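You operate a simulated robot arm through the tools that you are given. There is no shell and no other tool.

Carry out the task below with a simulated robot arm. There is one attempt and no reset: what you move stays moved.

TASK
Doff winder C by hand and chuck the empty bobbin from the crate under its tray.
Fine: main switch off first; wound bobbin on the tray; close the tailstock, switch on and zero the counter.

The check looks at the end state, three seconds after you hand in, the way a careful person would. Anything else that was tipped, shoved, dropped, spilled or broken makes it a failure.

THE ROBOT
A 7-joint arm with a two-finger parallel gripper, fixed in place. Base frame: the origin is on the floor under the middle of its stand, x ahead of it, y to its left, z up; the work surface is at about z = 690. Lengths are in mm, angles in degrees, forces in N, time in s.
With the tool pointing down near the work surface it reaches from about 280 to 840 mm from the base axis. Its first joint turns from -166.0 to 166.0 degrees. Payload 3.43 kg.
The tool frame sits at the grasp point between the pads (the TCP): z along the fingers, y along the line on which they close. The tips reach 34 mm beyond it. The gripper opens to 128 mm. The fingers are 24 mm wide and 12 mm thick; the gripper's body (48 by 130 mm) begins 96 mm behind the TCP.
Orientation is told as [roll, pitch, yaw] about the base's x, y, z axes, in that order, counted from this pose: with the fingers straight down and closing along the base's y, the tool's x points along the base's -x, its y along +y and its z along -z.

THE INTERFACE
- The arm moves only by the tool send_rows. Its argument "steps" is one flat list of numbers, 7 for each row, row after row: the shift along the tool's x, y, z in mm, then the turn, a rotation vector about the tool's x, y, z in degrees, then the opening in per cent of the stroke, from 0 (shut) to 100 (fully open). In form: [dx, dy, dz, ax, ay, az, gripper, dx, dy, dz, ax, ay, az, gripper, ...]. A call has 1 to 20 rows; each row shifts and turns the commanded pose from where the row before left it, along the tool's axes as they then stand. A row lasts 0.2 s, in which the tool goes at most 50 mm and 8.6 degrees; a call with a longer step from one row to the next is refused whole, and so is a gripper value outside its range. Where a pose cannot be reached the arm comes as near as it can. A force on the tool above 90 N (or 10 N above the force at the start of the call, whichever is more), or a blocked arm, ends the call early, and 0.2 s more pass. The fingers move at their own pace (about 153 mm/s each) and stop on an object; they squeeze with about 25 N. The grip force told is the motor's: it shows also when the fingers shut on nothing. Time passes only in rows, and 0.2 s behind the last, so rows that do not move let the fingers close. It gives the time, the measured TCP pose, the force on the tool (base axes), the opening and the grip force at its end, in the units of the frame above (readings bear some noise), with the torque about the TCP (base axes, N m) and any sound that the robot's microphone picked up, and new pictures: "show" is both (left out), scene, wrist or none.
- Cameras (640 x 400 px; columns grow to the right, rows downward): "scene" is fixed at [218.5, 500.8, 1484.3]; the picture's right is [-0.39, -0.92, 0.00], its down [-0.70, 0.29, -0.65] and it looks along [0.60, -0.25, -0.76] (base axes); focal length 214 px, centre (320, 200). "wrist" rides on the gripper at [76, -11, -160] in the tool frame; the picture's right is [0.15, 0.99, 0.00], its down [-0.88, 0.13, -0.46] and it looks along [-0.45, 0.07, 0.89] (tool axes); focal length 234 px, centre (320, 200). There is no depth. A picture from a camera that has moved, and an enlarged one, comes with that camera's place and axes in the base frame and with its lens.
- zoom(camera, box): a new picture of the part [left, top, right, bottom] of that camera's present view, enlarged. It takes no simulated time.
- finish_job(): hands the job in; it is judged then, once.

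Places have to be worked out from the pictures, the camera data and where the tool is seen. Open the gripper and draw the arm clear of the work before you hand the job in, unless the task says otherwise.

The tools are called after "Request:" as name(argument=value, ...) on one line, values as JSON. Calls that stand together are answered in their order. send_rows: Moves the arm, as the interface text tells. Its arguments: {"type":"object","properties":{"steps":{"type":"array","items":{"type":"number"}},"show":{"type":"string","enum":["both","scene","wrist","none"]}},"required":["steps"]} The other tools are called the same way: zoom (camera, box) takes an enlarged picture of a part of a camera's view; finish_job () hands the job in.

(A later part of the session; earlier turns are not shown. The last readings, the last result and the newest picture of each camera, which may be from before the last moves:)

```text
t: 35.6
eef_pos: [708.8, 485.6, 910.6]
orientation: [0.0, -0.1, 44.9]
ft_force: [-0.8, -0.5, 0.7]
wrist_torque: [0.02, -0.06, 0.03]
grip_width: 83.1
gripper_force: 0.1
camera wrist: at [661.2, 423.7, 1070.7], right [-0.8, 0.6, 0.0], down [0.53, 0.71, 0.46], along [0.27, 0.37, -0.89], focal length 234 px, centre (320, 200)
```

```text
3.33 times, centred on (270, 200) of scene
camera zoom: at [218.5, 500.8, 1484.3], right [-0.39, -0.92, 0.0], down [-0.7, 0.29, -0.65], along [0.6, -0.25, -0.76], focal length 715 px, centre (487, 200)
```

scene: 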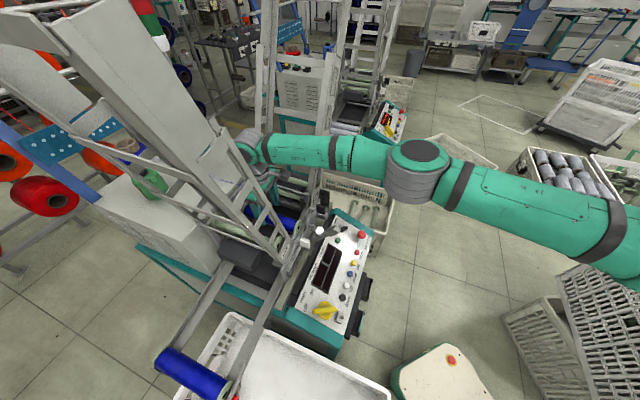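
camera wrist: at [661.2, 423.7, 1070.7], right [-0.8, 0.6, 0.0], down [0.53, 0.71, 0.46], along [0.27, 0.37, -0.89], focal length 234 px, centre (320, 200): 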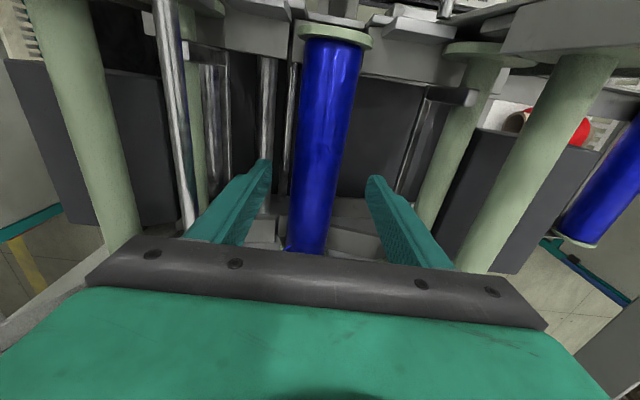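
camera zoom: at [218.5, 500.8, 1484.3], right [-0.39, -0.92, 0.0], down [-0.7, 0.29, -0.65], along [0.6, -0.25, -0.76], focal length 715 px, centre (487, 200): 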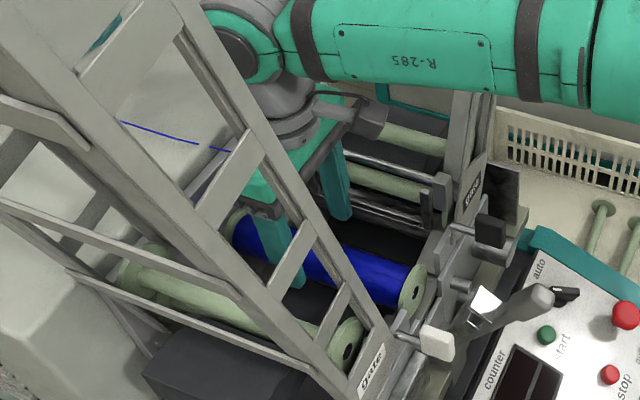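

The bobbin is well centred. The arm seems near its reach limit at s≈845, so I'll come back slightly to s≈838, descend to z≈850 and close on the bobbin.

Request:
send_rows(steps=[10, -2, 20, 0, 0, 0, 65, 0, 0, 20, 0, 0, 0, 65, 0, 0, 20, 0, 0, 0, 65, 0, 0, 0, 0, 0, 0, 65])

Request:
zoom(camera="wrist", box=[220, 70, 420, 240])

Request:
zoom(camera="scene", box=[210, 140, 330, 260])

```text
t: 36.6
eef_pos: [701.5, 479.1, 849.7]
orientation: [0.0, 0.0, 44.9]
ft_force: [0.3, 0.3, -0.2]
wrist_torque: [0.01, -0.02, 0.02]
grip_width: 83.1
gripper_force: 0.1
camera wrist: at [654.8, 416.2, 1009.5], right [-0.8, 0.6, 0.0], down [0.53, 0.71, 0.46], along [0.27, 0.37, -0.89], focal length 234 px, centre (320, 200)
```

scene: 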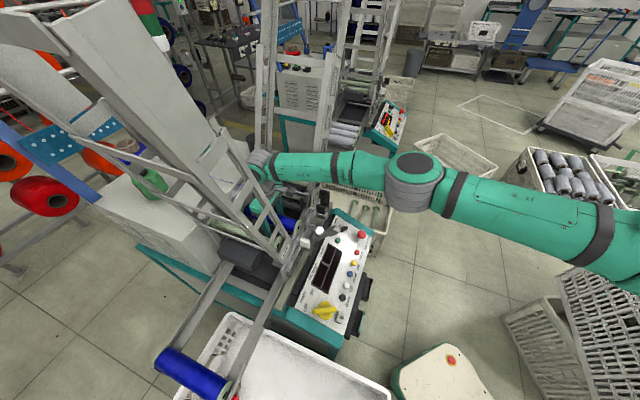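
wrist: 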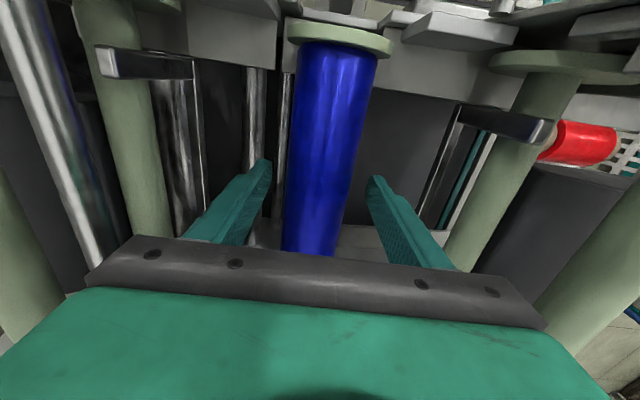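

```text
2.35 times, centred on (320, 155) of wrist
camera zoom: at [654.8, 416.2, 1009.5], right [-0.8, 0.6, 0.0], down [0.53, 0.71, 0.46], along [0.27, 0.37, -0.89], focal length 551 px, centre (320, 306)
```

zoom: 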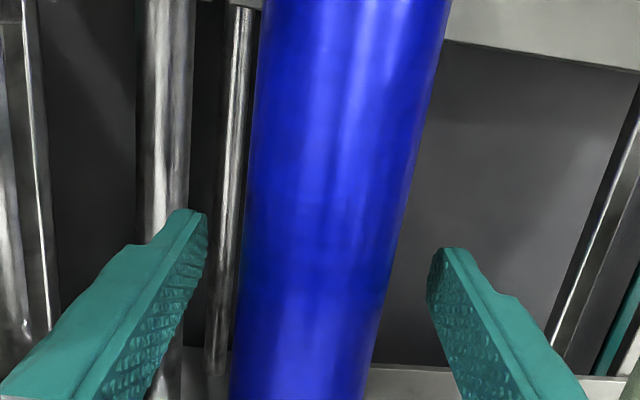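

```text
3.33 times, centred on (270, 200) of scene
camera zoom: at [218.5, 500.8, 1484.3], right [-0.39, -0.92, 0.0], down [-0.7, 0.29, -0.65], along [0.6, -0.25, -0.76], focal length 715 px, centre (487, 200)
```

zoom: 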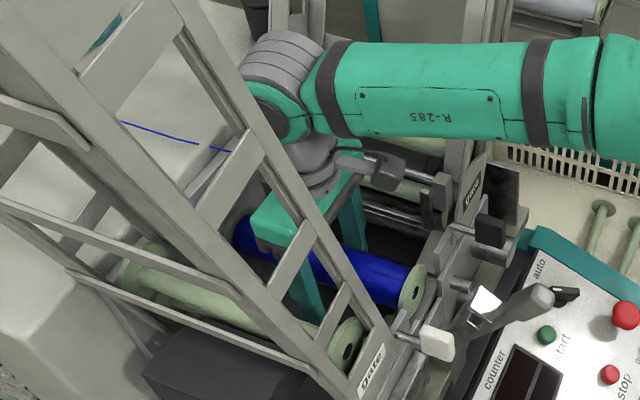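

The bobbin sits centred between the fingers, so I'll close on it now.

Request:
send_rows(steps=[0, 0, 0, 0, 0, 0, 30, 0, 0, 0, 0, 0, 0, 0, 0, 0, 0, 0, 0, 0, 0, 0, 0, 0, 0, 0, 0, 0])

Request:
zoom(camera="wrist", box=[220, 70, 420, 240])

```text
t: 37.6
eef_pos: [704.0, 476.5, 849.6]
orientation: [-0.2, 0.0, 44.9]
ft_force: [11.4, -11.7, 3.1]
wrist_torque: [-0.22, 0.06, 0.65]
grip_width: 42.9
gripper_force: 24.4
camera wrist: at [656.1, 414.7, 1009.8], right [-0.8, 0.6, 0.0], down [0.53, 0.71, 0.46], along [0.27, 0.36, -0.89], focal length 234 px, centre (320, 200)
```

scene: 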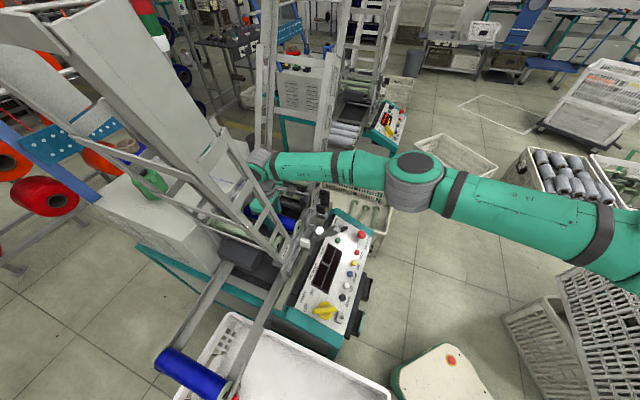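
wrist: 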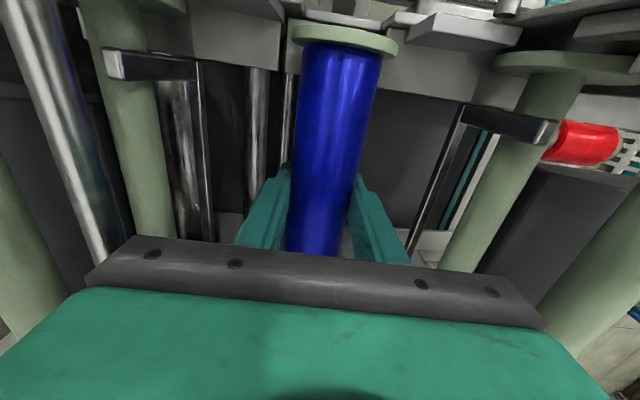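

```text
2.35 times, centred on (320, 155) of wrist
camera zoom: at [656.1, 414.7, 1009.8], right [-0.8, 0.6, 0.0], down [0.53, 0.71, 0.46], along [0.27, 0.36, -0.89], focal length 551 px, centre (320, 306)
```

zoom: 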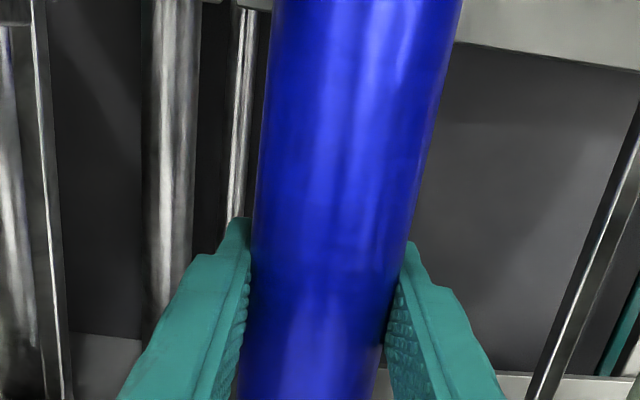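

The grip reads 43 mm, and the flange re-triangulates to an axis at z≈857, s from ~735 to ~952. I'll pull the bobbin toward the operator off the chuck nose in small steps.

Request:
send_rows(steps=[5, 0, 0, 0, 0, 0, 0, 5, 0, 0, 0, 0, 0, 0, 5, 0, 0, 0, 0, 0, 0, 0, 0, 0, 0, 0, 0, 0])

Request:
zoom(camera="scene", box=[210, 160, 330, 260])

```text
t: 38.6
eef_pos: [693.4, 468.2, 849.0]
orientation: [-0.1, 0.0, 44.9]
ft_force: [32.7, -2.5, 7.1]
wrist_torque: [-0.03, -0.05, 0.86]
grip_width: 43.3
gripper_force: 25.0
camera wrist: at [646.5, 405.6, 1009.7], right [-0.8, 0.6, 0.0], down [0.53, 0.71, 0.46], along [0.28, 0.37, -0.89], focal length 234 px, centre (320, 200)
```

scene: 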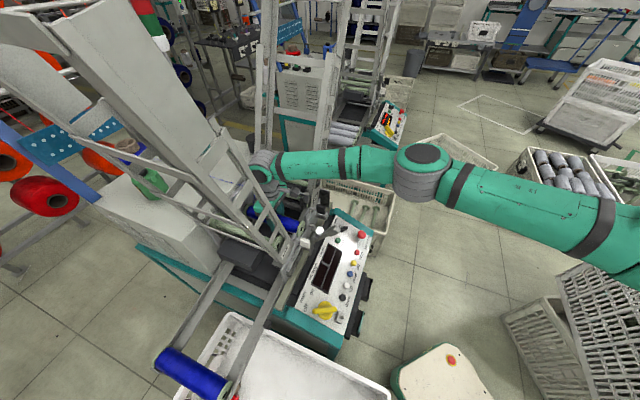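
wrist: 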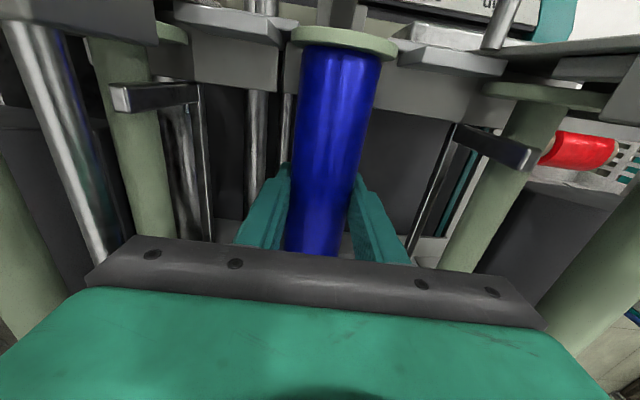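

```text
4.00 times, centred on (270, 210) of scene
camera zoom: at [218.5, 500.8, 1484.3], right [-0.39, -0.92, 0.0], down [-0.7, 0.29, -0.65], along [0.6, -0.25, -0.76], focal length 858 px, centre (520, 160)
```

zoom: 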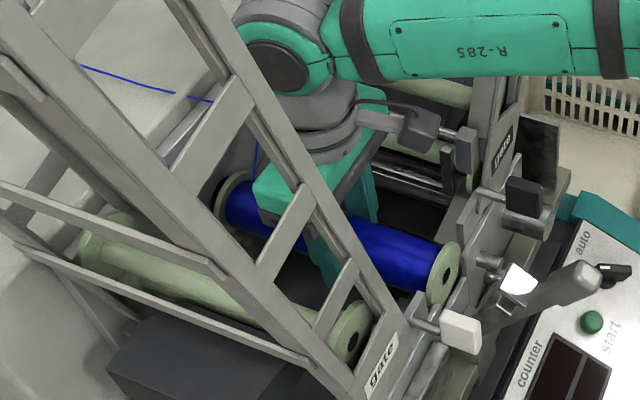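

The bobbin came along about 13 mm with ~21 N of friction. I'll zoom at the near flange to check clearance before pulling further.

Request:
zoom(camera="wrist", box=[240, 0, 440, 120])

Request:
zoom(camera="scene", box=[280, 200, 330, 250])

Request:
zoom(camera="scene", box=[230, 180, 280, 230])

```text
3.20 times, centred on (340, 60) of wrist
camera zoom: at [646.5, 405.6, 1009.7], right [-0.8, 0.6, 0.0], down [0.53, 0.71, 0.46], along [0.28, 0.37, -0.89], focal length 749 px, centre (256, 648)
```

zoom: 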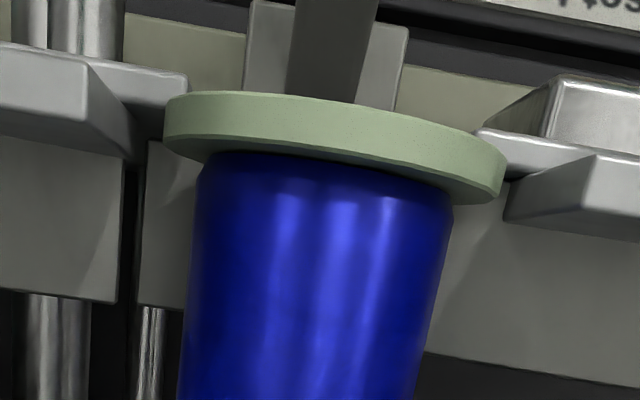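

```text
8.00 times, centred on (305, 225) of scene
camera zoom: at [218.5, 500.8, 1484.3], right [-0.39, -0.92, 0.0], down [-0.7, 0.29, -0.65], along [0.6, -0.25, -0.76], focal length 1716 px, centre (440, 0)
```

zoom: 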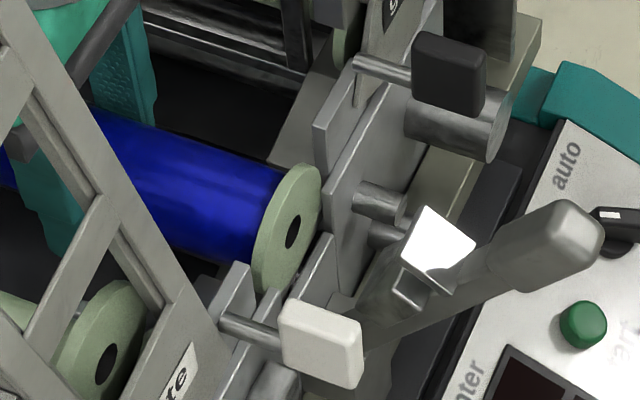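

```text
8.00 times, centred on (255, 205) of scene
camera zoom: at [218.5, 500.8, 1484.3], right [-0.39, -0.92, 0.0], down [-0.7, 0.29, -0.65], along [0.6, -0.25, -0.76], focal length 1716 px, centre (840, 160)
```

zoom: 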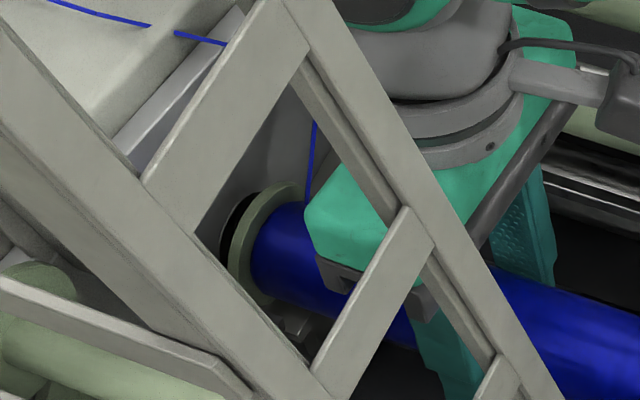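

The far flange has come off the black chuck face. I'll pull 5 mm more and see whether force rises or falls.

Request:
send_rows(steps=[3, 0, 0, 0, 0, 0, 0, 3, 0, 0, 0, 0, 0, 0, 0, 0, 0, 0, 0, 0, 0], show="wrist")

Request:
zoom(camera="scene", box=[230, 180, 280, 230])

Request:
zoom(camera="scene", box=[280, 200, 330, 250])

Request:
zoom(camera="wrist", box=[240, 0, 440, 120])

```text
t: 39.4
eef_pos: [688.8, 464.0, 848.4]
orientation: [-0.1, 0.0, 45.0]
ft_force: [32.3, -2.0, 1.3]
wrist_torque: [-0.1, -0.03, 0.83]
grip_width: 43.1
gripper_force: 24.8
camera wrist: at [642.3, 401.4, 1009.0], right [-0.8, 0.6, 0.0], down [0.53, 0.71, 0.46], along [0.27, 0.36, -0.89], focal length 234 px, centre (320, 200)
```

wrist: 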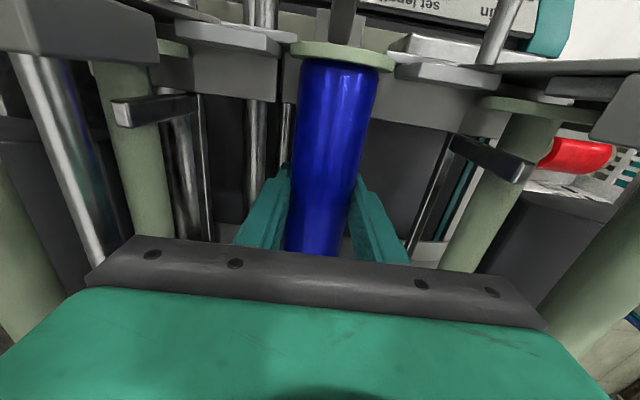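

```text
8.00 times, centred on (255, 205) of scene
camera zoom: at [218.5, 500.8, 1484.3], right [-0.39, -0.92, 0.0], down [-0.7, 0.29, -0.65], along [0.6, -0.25, -0.76], focal length 1716 px, centre (840, 160)
```

zoom: 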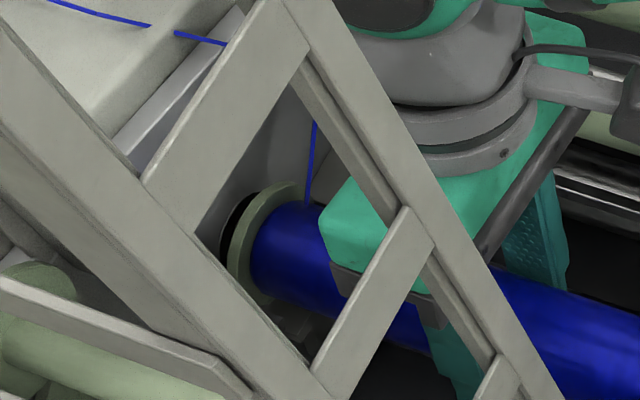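

```text
8.00 times, centred on (305, 225) of scene
camera zoom: at [218.5, 500.8, 1484.3], right [-0.39, -0.92, 0.0], down [-0.7, 0.29, -0.65], along [0.6, -0.25, -0.76], focal length 1716 px, centre (440, 0)
```

zoom: 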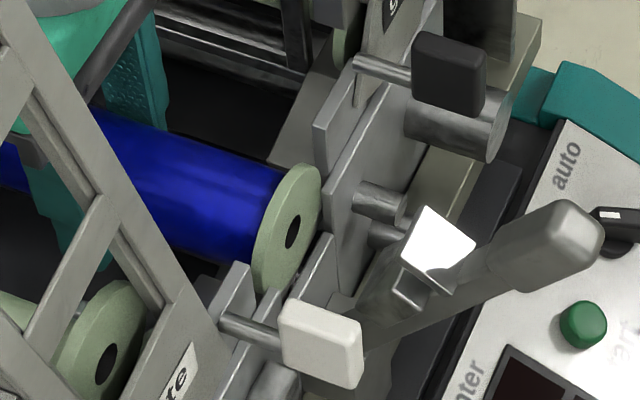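

```text
3.20 times, centred on (340, 60) of wrist
camera zoom: at [642.3, 401.4, 1009.0], right [-0.8, 0.6, 0.0], down [0.53, 0.71, 0.46], along [0.27, 0.36, -0.89], focal length 749 px, centre (256, 648)
```

zoom: 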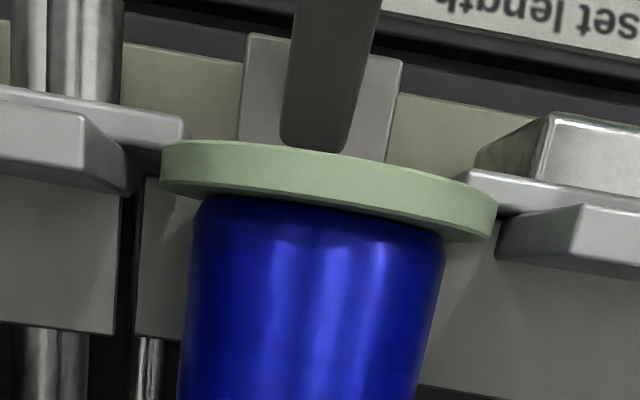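

The bobbin did not move this time; the fingers slid 6 mm because its near flange now touches the front plate. It should be clear of the chuck nose by about 13 mm, so I'll ease forward 3 mm and try a small lift.

Request:
send_rows(steps=[-3, 0, 0, 0, 0, 0, 0, 0, 0, -3, 0, 0, 0, 0, 0, 0, -3, 0, 0, 0, 0, 0, 0, 0, 0, 0, 0, 0], show="wrist")

Request:
zoom(camera="scene", box=[230, 180, 280, 230])

Request:
zoom(camera="scene", box=[280, 200, 330, 250])

```text
t: 40.4
eef_pos: [687.1, 469.2, 854.8]
orientation: [0.1, -0.1, 45.1]
ft_force: [1.3, -1.9, 3.7]
wrist_torque: [-0.32, 0.39, 0.34]
grip_width: 43.0
gripper_force: 25.3
camera wrist: at [640.5, 406.1, 1015.4], right [-0.8, 0.59, 0.0], down [0.53, 0.72, 0.46], along [0.27, 0.37, -0.89], focal length 234 px, centre (320, 200)
```

wrist: 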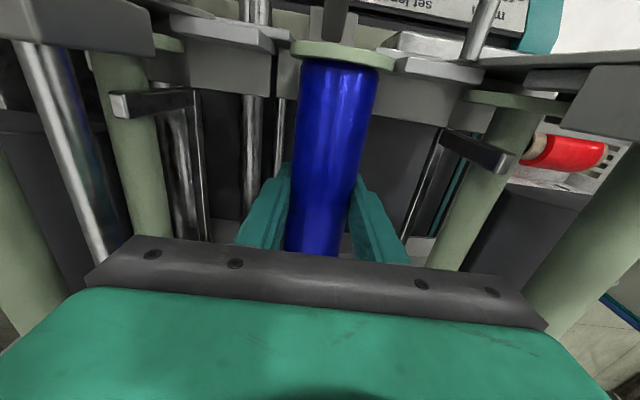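

```text
8.00 times, centred on (255, 205) of scene
camera zoom: at [218.5, 500.8, 1484.3], right [-0.39, -0.92, 0.0], down [-0.7, 0.29, -0.65], along [0.6, -0.25, -0.76], focal length 1716 px, centre (840, 160)
```

zoom: 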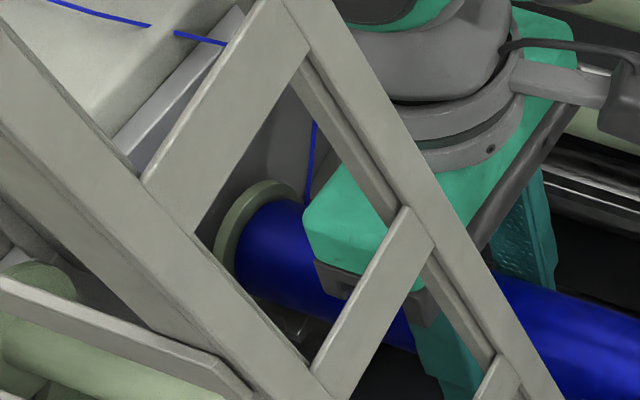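

```text
8.00 times, centred on (305, 225) of scene
camera zoom: at [218.5, 500.8, 1484.3], right [-0.39, -0.92, 0.0], down [-0.7, 0.29, -0.65], along [0.6, -0.25, -0.76], focal length 1716 px, centre (440, 0)
```

zoom: 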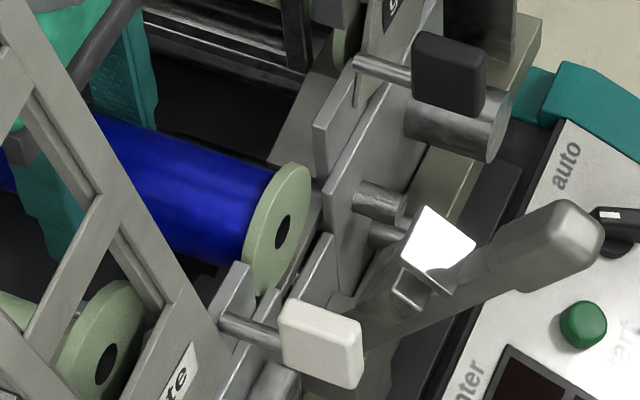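

The forces dropped to near zero, and the numbers fit a bobbin lifted 6 mm and free of the chuck, since the side load went when it came off the nose. I'll lift further and check.

Request:
send_rows(steps=[0, 0, -8, 0, 0, 0, 0, 0, 0, -10, 0, 0, 0, 0, 0, 0, -12, 0, 0, 0, 0, 0, 0, 0, 0, 0, 0, 0])

Request:
zoom(camera="scene", box=[220, 160, 330, 260])

```text
t: 41.4
eef_pos: [689.4, 468.9, 884.8]
orientation: [0.0, -0.1, 44.9]
ft_force: [0.2, 0.1, -2.5]
wrist_torque: [-0.02, 0.04, 0.02]
grip_width: 42.5
gripper_force: 25.1
camera wrist: at [642.4, 404.3, 1045.7], right [-0.8, 0.6, 0.0], down [0.53, 0.71, 0.46], along [0.27, 0.37, -0.89], focal length 234 px, centre (320, 200)
```

scene: 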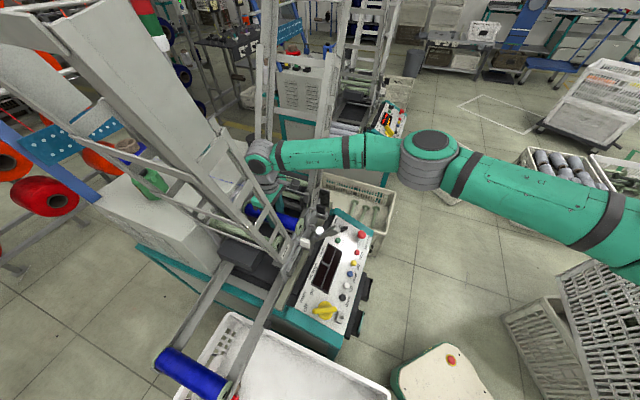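
wrist: 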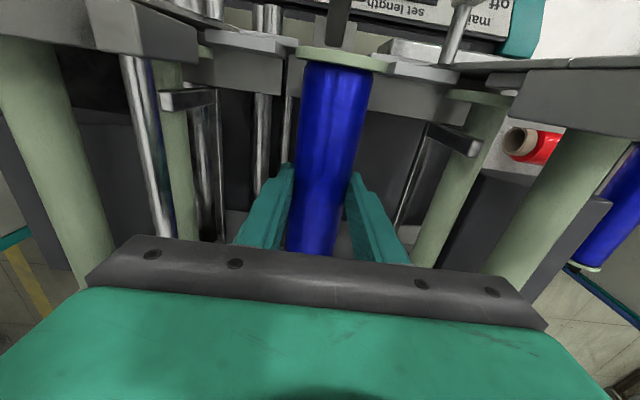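

```text
4.00 times, centred on (275, 210) of scene
camera zoom: at [218.5, 500.8, 1484.3], right [-0.39, -0.92, 0.0], down [-0.7, 0.29, -0.65], along [0.6, -0.25, -0.76], focal length 858 px, centre (500, 160)
```

zoom: 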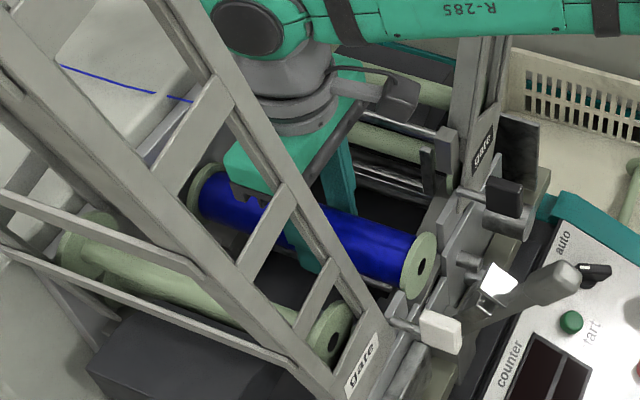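

The bobbin is free and weighs about 250 g. I'll raise it well clear and draw back over the panel, then study the tray and magazine geometry before placing it.

Request:
send_rows(steps=[0, 0, -25, 0, 0, 0, 0, 0, 0, -30, 0, 0, 0, 0, 0, 0, -40, 0, 0, 0, 0, 0, 0, -40, 0, 0, 0, 0, 0, 0, -40, 0, 0, 0, 0, 35, 0, -10, 0, 0, 0, 0, 40, 0, 0, 0, 0, 0, 0, 40, 0, 0, 0, 0, 0, 0, 40, 0, 0, 0, 0, 0, 0, 40, 0, 0, 0, 0, 0, 0])

Request:
zoom(camera="scene", box=[100, 120, 340, 270])

Request:
zoom(camera="scene", box=[140, 230, 320, 400])

```text
t: 43.6
eef_pos: [549.0, 328.5, 1069.7]
orientation: [0.0, 0.0, 45.0]
ft_force: [1.2, 0.3, -2.7]
wrist_torque: [-0.02, 0.03, 0.0]
grip_width: 42.7
gripper_force: 24.9
camera wrist: at [502.7, 266.2, 1229.0], right [-0.8, 0.6, 0.0], down [0.53, 0.71, 0.46], along [0.27, 0.37, -0.89], focal length 234 px, centre (320, 200)
```

scene: 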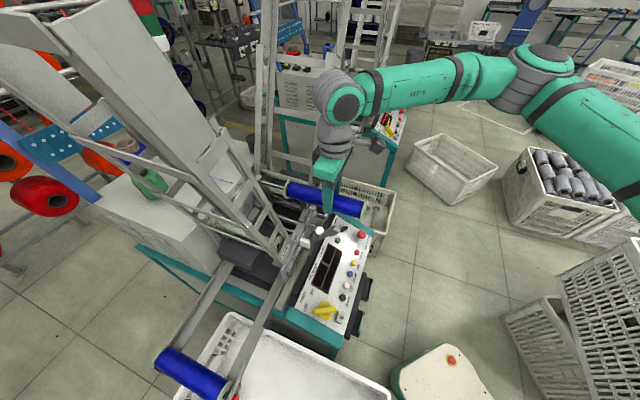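
wrist: 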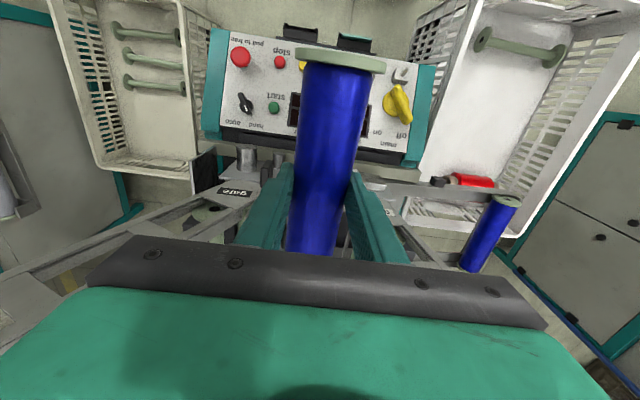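

```text
2.67 times, centred on (220, 195) of scene
camera zoom: at [218.5, 500.8, 1484.3], right [-0.39, -0.92, 0.0], down [-0.7, 0.29, -0.65], along [0.6, -0.25, -0.76], focal length 572 px, centre (587, 213)
```

zoom: 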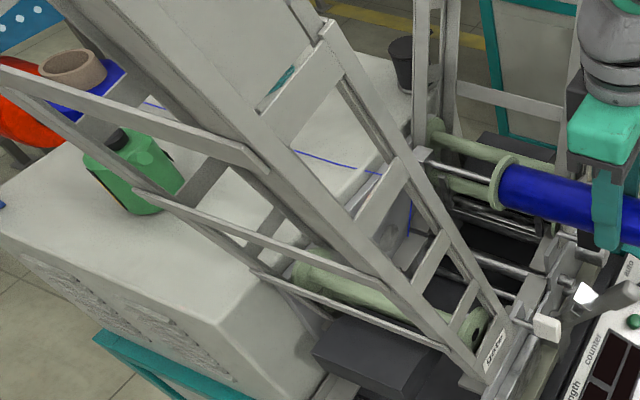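

```text
2.35 times, centred on (230, 315) of scene
camera zoom: at [218.5, 500.8, 1484.3], right [-0.39, -0.92, 0.0], down [-0.7, 0.29, -0.65], along [0.6, -0.25, -0.76], focal length 505 px, centre (532, -71)
```

zoom: 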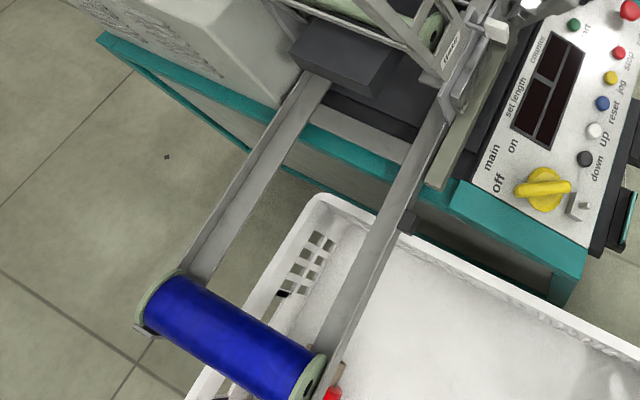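

The tray bobbin spans roughly s 728–938 at w≈304, axis z≈741, and the magazine rises steeply (~60°), so there is clearance above the tray near w≈200. I'll zoom on the tray rails to see how flanges sit on them.

Request:
zoom(camera="wrist", box=[400, 160, 540, 290])

Request:
zoom(camera="scene", box=[190, 330, 260, 400])

Request:
zoom(camera="scene", box=[140, 320, 210, 390])

Request:
zoom(camera="scene", box=[210, 230, 310, 330])

```text
3.08 times, centred on (470, 225) of wrist
camera zoom: at [502.7, 266.2, 1229.0], right [-0.8, 0.6, 0.0], down [0.53, 0.71, 0.46], along [0.27, 0.37, -0.89], focal length 720 px, centre (-142, 123)
```

zoom: 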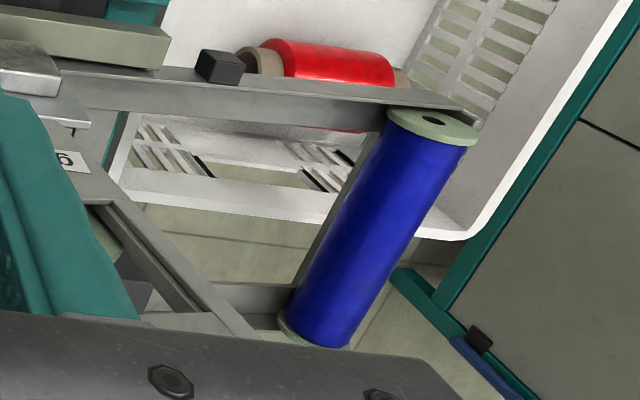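

```text
5.71 times, centred on (225, 365) of scene
camera zoom: at [218.5, 500.8, 1484.3], right [-0.39, -0.92, 0.0], down [-0.7, 0.29, -0.65], along [0.6, -0.25, -0.76], focal length 1226 px, centre (863, -743)
```

zoom: 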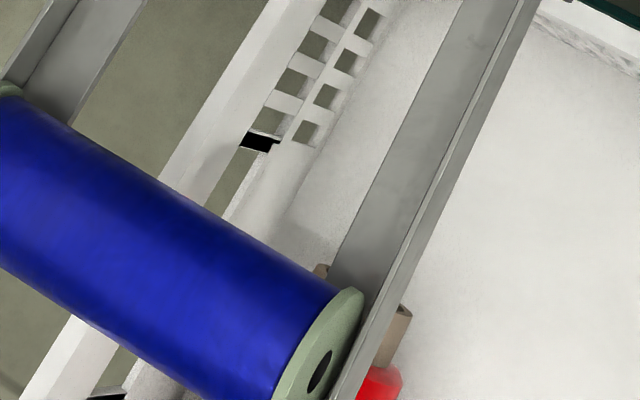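

```text
5.71 times, centred on (175, 355) of scene
camera zoom: at [218.5, 500.8, 1484.3], right [-0.39, -0.92, 0.0], down [-0.7, 0.29, -0.65], along [0.6, -0.25, -0.76], focal length 1226 px, centre (1149, -686)
```

zoom: 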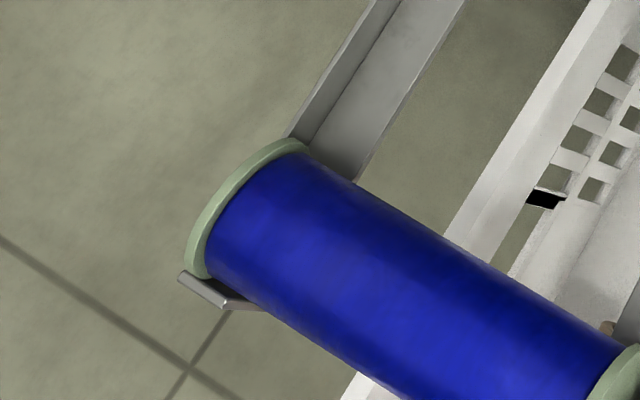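

```text
4.00 times, centred on (260, 280) of scene
camera zoom: at [218.5, 500.8, 1484.3], right [-0.39, -0.92, 0.0], down [-0.7, 0.29, -0.65], along [0.6, -0.25, -0.76], focal length 858 px, centre (560, -120)
```

zoom: 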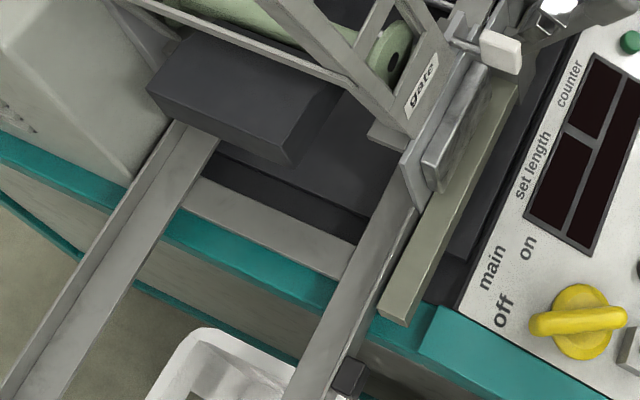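

The rungs triangulate to a nearly vertical magazine (left edge w≲60), so the space over the tray at w≈215 is open. I'll retract so the bobbin's far end clears the magazine, swing left to w≈215 and lower to z≈930.

Request:
send_rows(steps=[35, 0, 0, 0, 0, 0, 0, 35, 0, 0, 0, 0, 0, 0, 0, 41, 0, 0, 0, 0, 0, 0, 41, 0, 0, 0, 0, 0, 0, 41, 0, 0, 0, 0, 0, 0, 41, 0, 0, 0, 0, 0, 0, 41, 0, 0, 0, 0, 0, 0, 41, 0, 0, 0, 0, 0, 0, 41, 0, 0, 0, 0, 0, 0, 41, 0, 0, 0, 0, 0, 0, 41, 0, 0, 0, 0, 0, 0, 0, 35, 0, 0, 0, 0, 0, 0, 35, 0, 0, 0, 0, 0, 0, 35, 0, 0, 0, 0, 0, 0, 35, 0, 0, 0, 0])

Request:
zoom(camera="wrist", box=[180, 20, 460, 240])

```text
t: 46.8
eef_pos: [238.9, 540.9, 928.6]
orientation: [0.0, 0.0, 45.0]
ft_force: [0.4, -0.6, -1.3]
wrist_torque: [0.02, 0.07, 0.03]
grip_width: 42.3
gripper_force: 25.0
camera wrist: at [192.8, 478.9, 1089.2], right [-0.8, 0.6, 0.0], down [0.53, 0.71, 0.46], along [0.27, 0.37, -0.89], focal length 234 px, centre (320, 200)
```

scene: 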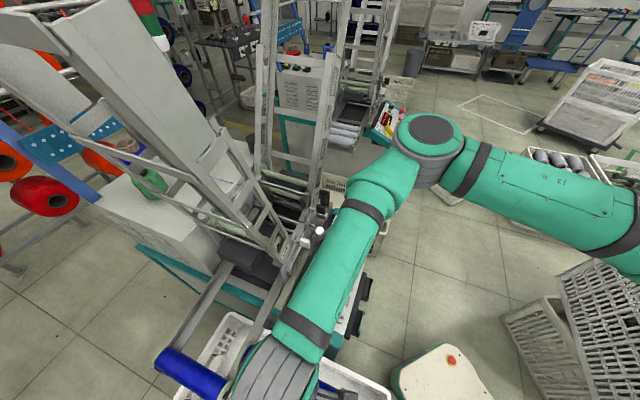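
wrist: 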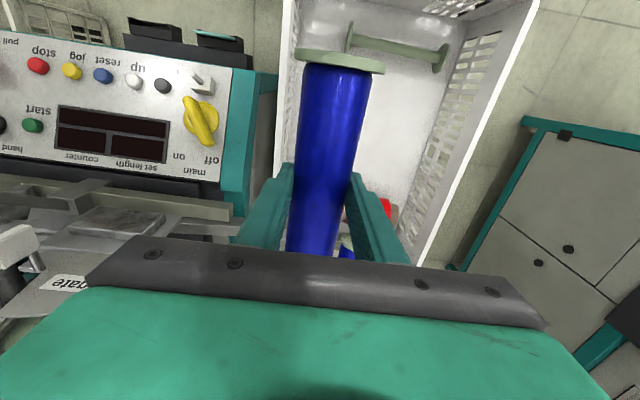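

```text
1.82 times, centred on (320, 130) of wrist
camera zoom: at [192.8, 478.9, 1089.2], right [-0.8, 0.6, 0.0], down [0.53, 0.71, 0.46], along [0.27, 0.37, -0.89], focal length 426 px, centre (320, 327)
```

zoom: 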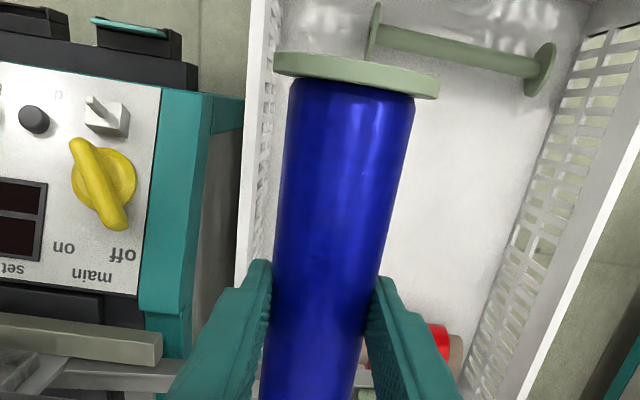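

I'm over the front of the tray at w≈213. I'll advance to about s≈812 at this height and look for the rails under the bobbin.

Request:
send_rows(steps=[-37, 0, 0, 0, 0, 0, 0, -37, 0, 0, 0, 0, 0, 0, -37, 0, 0, 0, 0, 0, 0, -37, 0, 0, 0, 0, 0, 0, -37, 0, 0, 0, 0, 0, 0, -37, 0, 0, 0, 0, 0, 0, -37, 0, 0, 0, 0, 0, 0])

Request:
zoom(camera="wrist", box=[220, 0, 420, 140])

Request:
zoom(camera="scene", box=[120, 250, 320, 400])

```text
t: 48.4
eef_pos: [424.0, 725.3, 930.0]
orientation: [0.0, 0.1, 45.2]
ft_force: [0.0, -0.1, -2.2]
wrist_torque: [-0.02, 0.12, -0.01]
grip_width: 42.6
gripper_force: 24.2
camera wrist: at [377.7, 662.2, 1090.5], right [-0.8, 0.6, 0.0], down [0.53, 0.72, 0.45], along [0.27, 0.37, -0.89], focal length 234 px, centre (320, 200)
```

scene: 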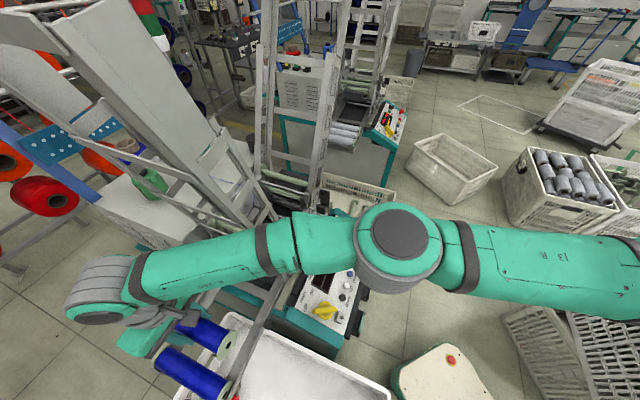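
wrist: 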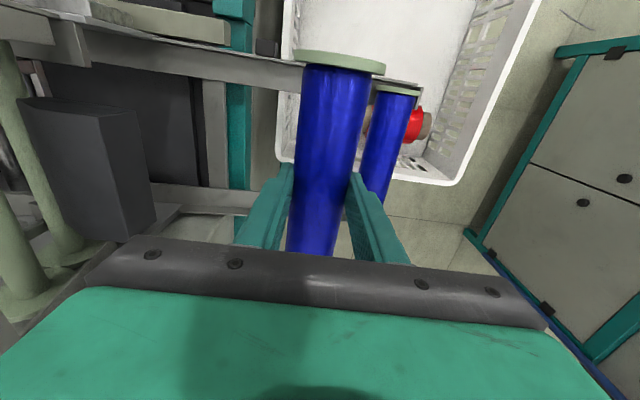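

```text
2.86 times, centred on (320, 70) of wrist
camera zoom: at [377.7, 662.2, 1090.5], right [-0.8, 0.6, 0.0], down [0.53, 0.72, 0.45], along [0.27, 0.37, -0.89], focal length 669 px, centre (320, 571)
```

zoom: 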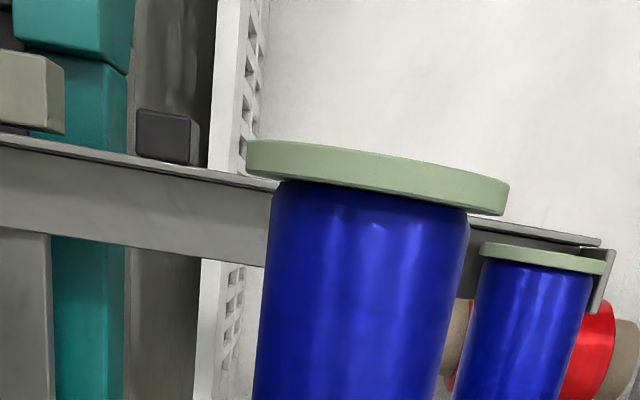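

```text
2.67 times, centred on (220, 325) of scene
camera zoom: at [218.5, 500.8, 1484.3], right [-0.39, -0.92, 0.0], down [-0.7, 0.29, -0.65], along [0.6, -0.25, -0.76], focal length 572 px, centre (587, -133)
```

zoom: 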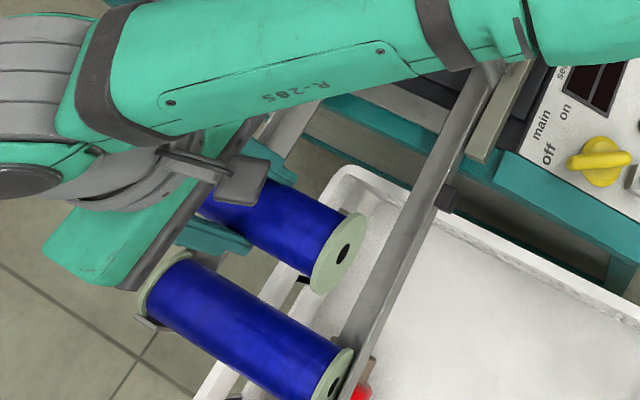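

The rails have low lips, and the held near flange is at s≈725 against s≈731 for the tray bobbin, so I need about +6 mm. I'll shift to w≈228, s≈818 and lower to about 800, watching that the arm really reaches there.

Request:
send_rows(steps=[-5.7, 15, 20, 0, 0, 0, 0, 0, 0, 30, 0, 0, 0, 0, 0, 0, 30, 0, 0, 0, 0, 0, 0, 30, 0, 0, 0, 0, 0, 0, 15, 0, 0, 0, 0, 0, 0, 0, 0, 0, 0, 0])

Request:
zoom(camera="wrist", box=[220, 0, 420, 140])

Request:
zoom(camera="scene", box=[120, 270, 290, 400])

```text
t: 49.8
eef_pos: [409.5, 724.7, 803.7]
orientation: [0.0, -0.1, 45.0]
ft_force: [-1.9, 0.6, -1.7]
wrist_torque: [-0.13, -0.16, -0.02]
grip_width: 42.6
gripper_force: 24.9
out of reach, approached as far as the arm can: row 2, 3, 4
camera wrist: at [362.5, 661.3, 965.4], right [-0.8, 0.6, 0.0], down [0.53, 0.71, 0.46], along [0.27, 0.37, -0.89], focal length 234 px, centre (320, 200)
```

scene: 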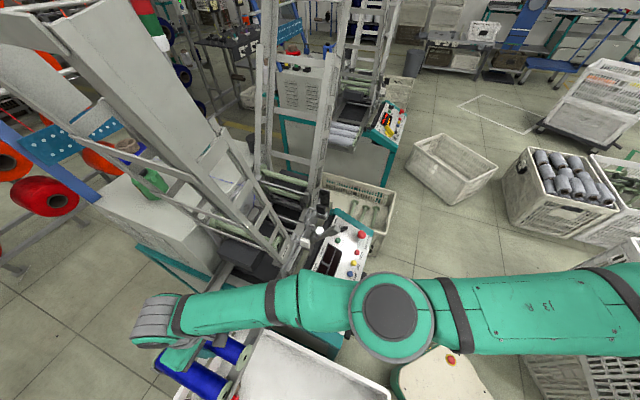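
wrist: 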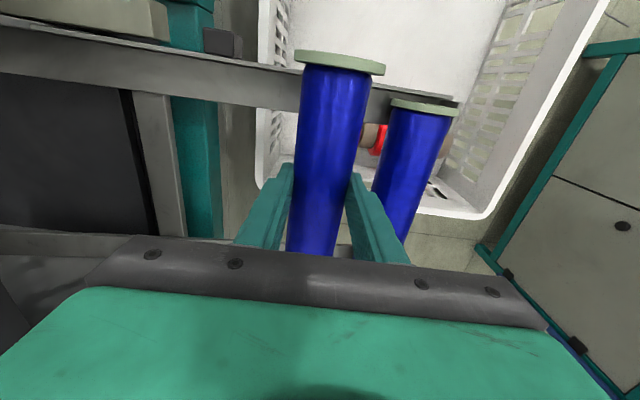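

```text
2.86 times, centred on (320, 70) of wrist
camera zoom: at [362.5, 661.3, 965.4], right [-0.8, 0.6, 0.0], down [0.53, 0.71, 0.46], along [0.27, 0.37, -0.89], focal length 669 px, centre (320, 571)
```

zoom: 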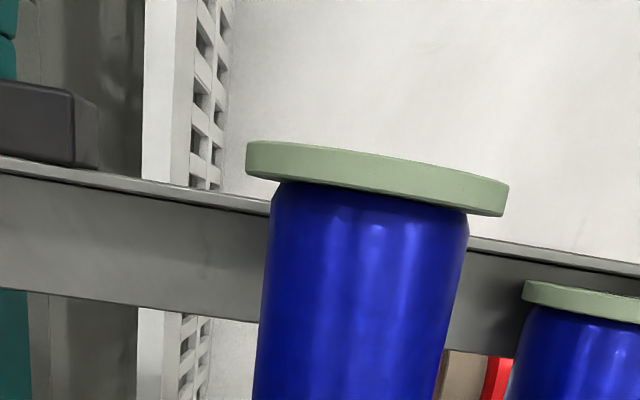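

```text
3.08 times, centred on (205, 335) of scene
camera zoom: at [218.5, 500.8, 1484.3], right [-0.39, -0.92, 0.0], down [-0.7, 0.29, -0.65], along [0.6, -0.25, -0.76], focal length 660 px, centre (674, -215)
```

zoom: 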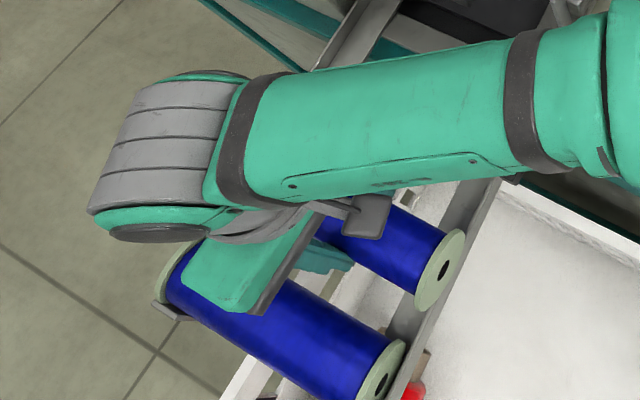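

The report says those rows were out of reach: at this height the arm reaches only ~830 mm radially. I'll go back up and lower the bobbin nearer the machine on the tray at w≈135, where s≈818 is reachable, then guide it down the slope.

Request:
send_rows(steps=[0, 0, -32, 0, 0, 0, 0, 0, 0, -32, 0, 0, 0, 0, 0, 0, -32, 0, 0, 0, 0, 0, 0, -32, 0, 0, 0, 0, 0, -30, 0, 0, 0, 0, 0, 0, -30, 0, 0, 0, 0, 0, 0, -28, 0, 0, 0, 0, 0, -8, 0, 0, 0, 0, 0, 0, -8, 0, 0, 0, 0, 0, 0, 0, 0, 0, 0, 0, 0, 0])

Request:
zoom(camera="wrist", box=[220, 0, 460, 160])

Request:
zoom(camera="scene", box=[120, 220, 320, 400])

```text
t: 52.2
eef_pos: [438.7, 687.8, 917.9]
orientation: [-0.1, 1.2, 49.0]
ft_force: [10.0, 0.1, -4.5]
wrist_torque: [0.04, 1.0, -0.09]
grip_width: 42.5
gripper_force: 25.6
stopped in row 10: the arm was blocked; the commanded pose is now the measured one
camera wrist: at [399.3, 624.5, 1079.6], right [-0.84, 0.54, 0.0], down [0.48, 0.76, 0.44], along [0.23, 0.37, -0.9], focal length 234 px, centre (320, 200)
```

scene: 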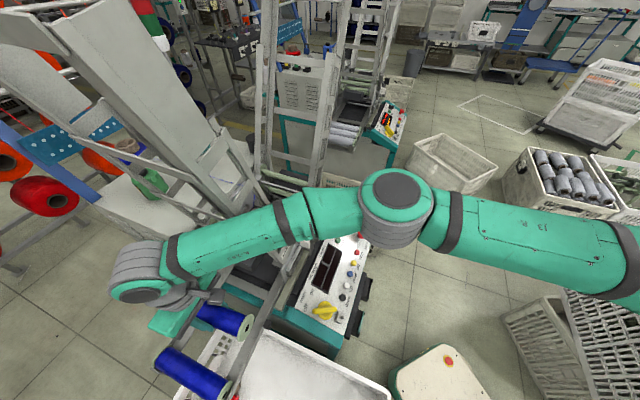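
wrist: 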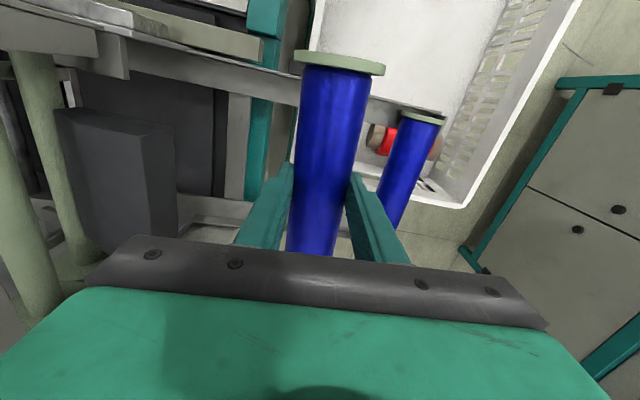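

```text
2.50 times, centred on (340, 80) of wrist
camera zoom: at [399.3, 624.5, 1079.6], right [-0.84, 0.54, 0.0], down [0.48, 0.76, 0.44], along [0.23, 0.37, -0.9], focal length 585 px, centre (270, 500)
```

zoom: 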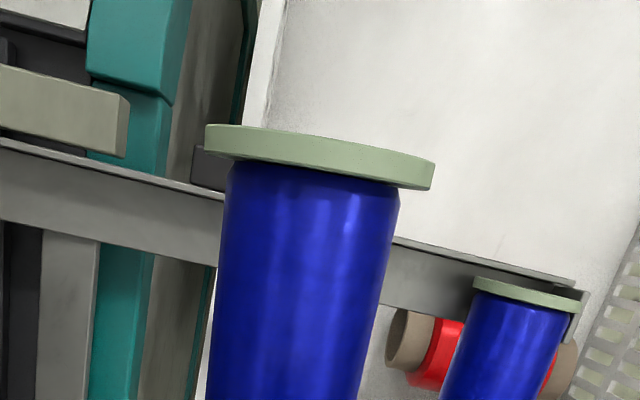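

```text
2.22 times, centred on (220, 310) of scene
camera zoom: at [218.5, 500.8, 1484.3], right [-0.39, -0.92, 0.0], down [-0.7, 0.29, -0.65], along [0.6, -0.25, -0.76], focal length 477 px, centre (542, -44)
```

zoom: 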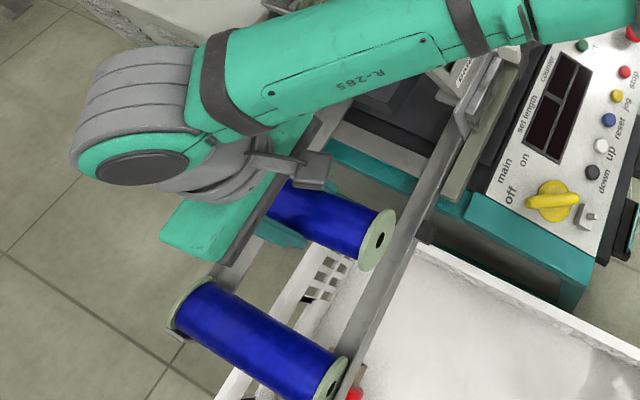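

The arm was blocked: its forearm most likely touched the magazine frame at w≈176, so the tool-down pose doesn't fit here. I'll back off to the left, restore yaw, and tilt the tool about 9° forward, which buys reach at w≈215 without going near the magazine.

Request:
send_rows(steps=[0, 20, 0, 0, 0, 0, 0, 0, 18, 0, 0, 0, 2, 0, 0, 0, 0, 0, 0, 2, 0, 0, 0, 0, 0, -5.1, 0, 0, 0, 0, 0, 0, -5.1, 0, 0, 0, 0, 0, 0, 0, 0, 0])

Request:
zoom(camera="wrist", box=[220, 0, 460, 160])

Request:
zoom(camera="scene", box=[80, 150, 320, 400])

```text
t: 53.6
eef_pos: [431.7, 702.4, 919.2]
orientation: [-0.2, -9.1, 43.4]
ft_force: [-0.1, -0.5, -1.8]
wrist_torque: [-0.01, 0.04, 0.02]
grip_width: 42.7
gripper_force: 24.6
camera wrist: at [365.5, 623.5, 1065.2], right [-0.78, 0.62, -0.02], down [0.49, 0.64, 0.59], along [0.38, 0.45, -0.81], focal length 234 px, centre (320, 200)
```

scene: 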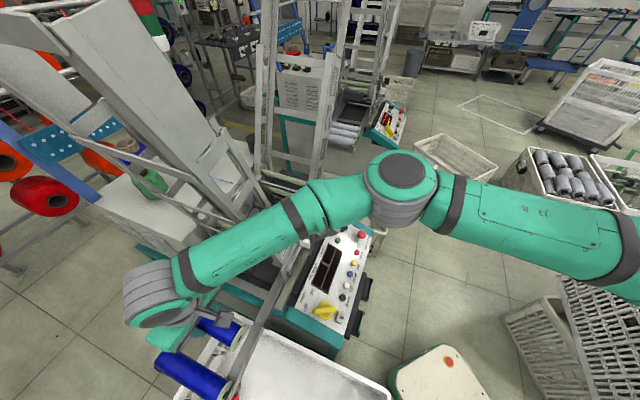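
wrist: 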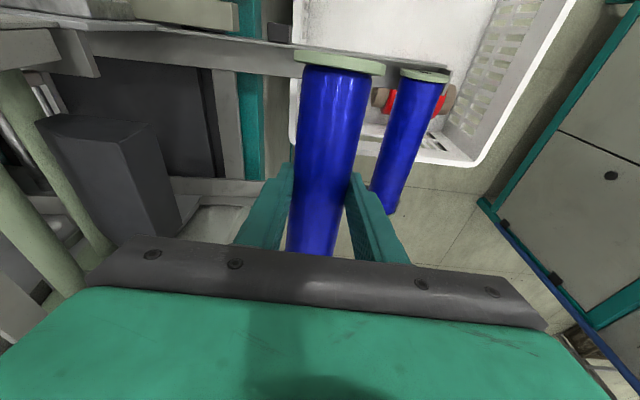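

```text
2.50 times, centred on (340, 80) of wrist
camera zoom: at [365.5, 623.5, 1065.2], right [-0.78, 0.62, -0.02], down [0.49, 0.64, 0.59], along [0.38, 0.45, -0.81], focal length 585 px, centre (270, 500)
```

zoom: 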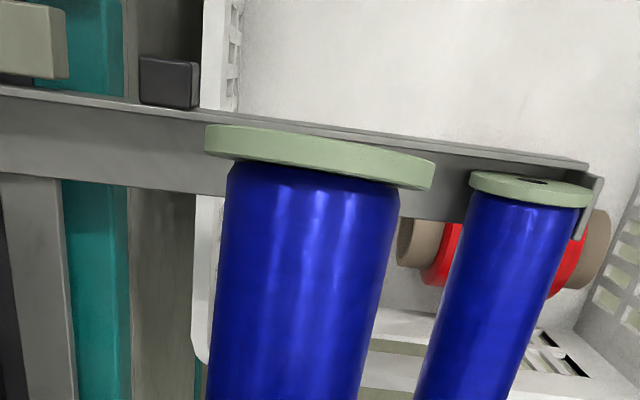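

```text
1.60 times, centred on (200, 275) of scene
camera zoom: at [218.5, 500.8, 1484.3], right [-0.39, -0.92, 0.0], down [-0.7, 0.29, -0.65], along [0.6, -0.25, -0.76], focal length 343 px, centre (512, 80)
```

zoom: 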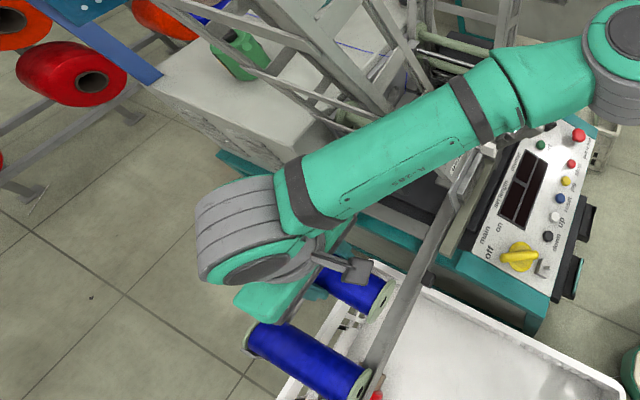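

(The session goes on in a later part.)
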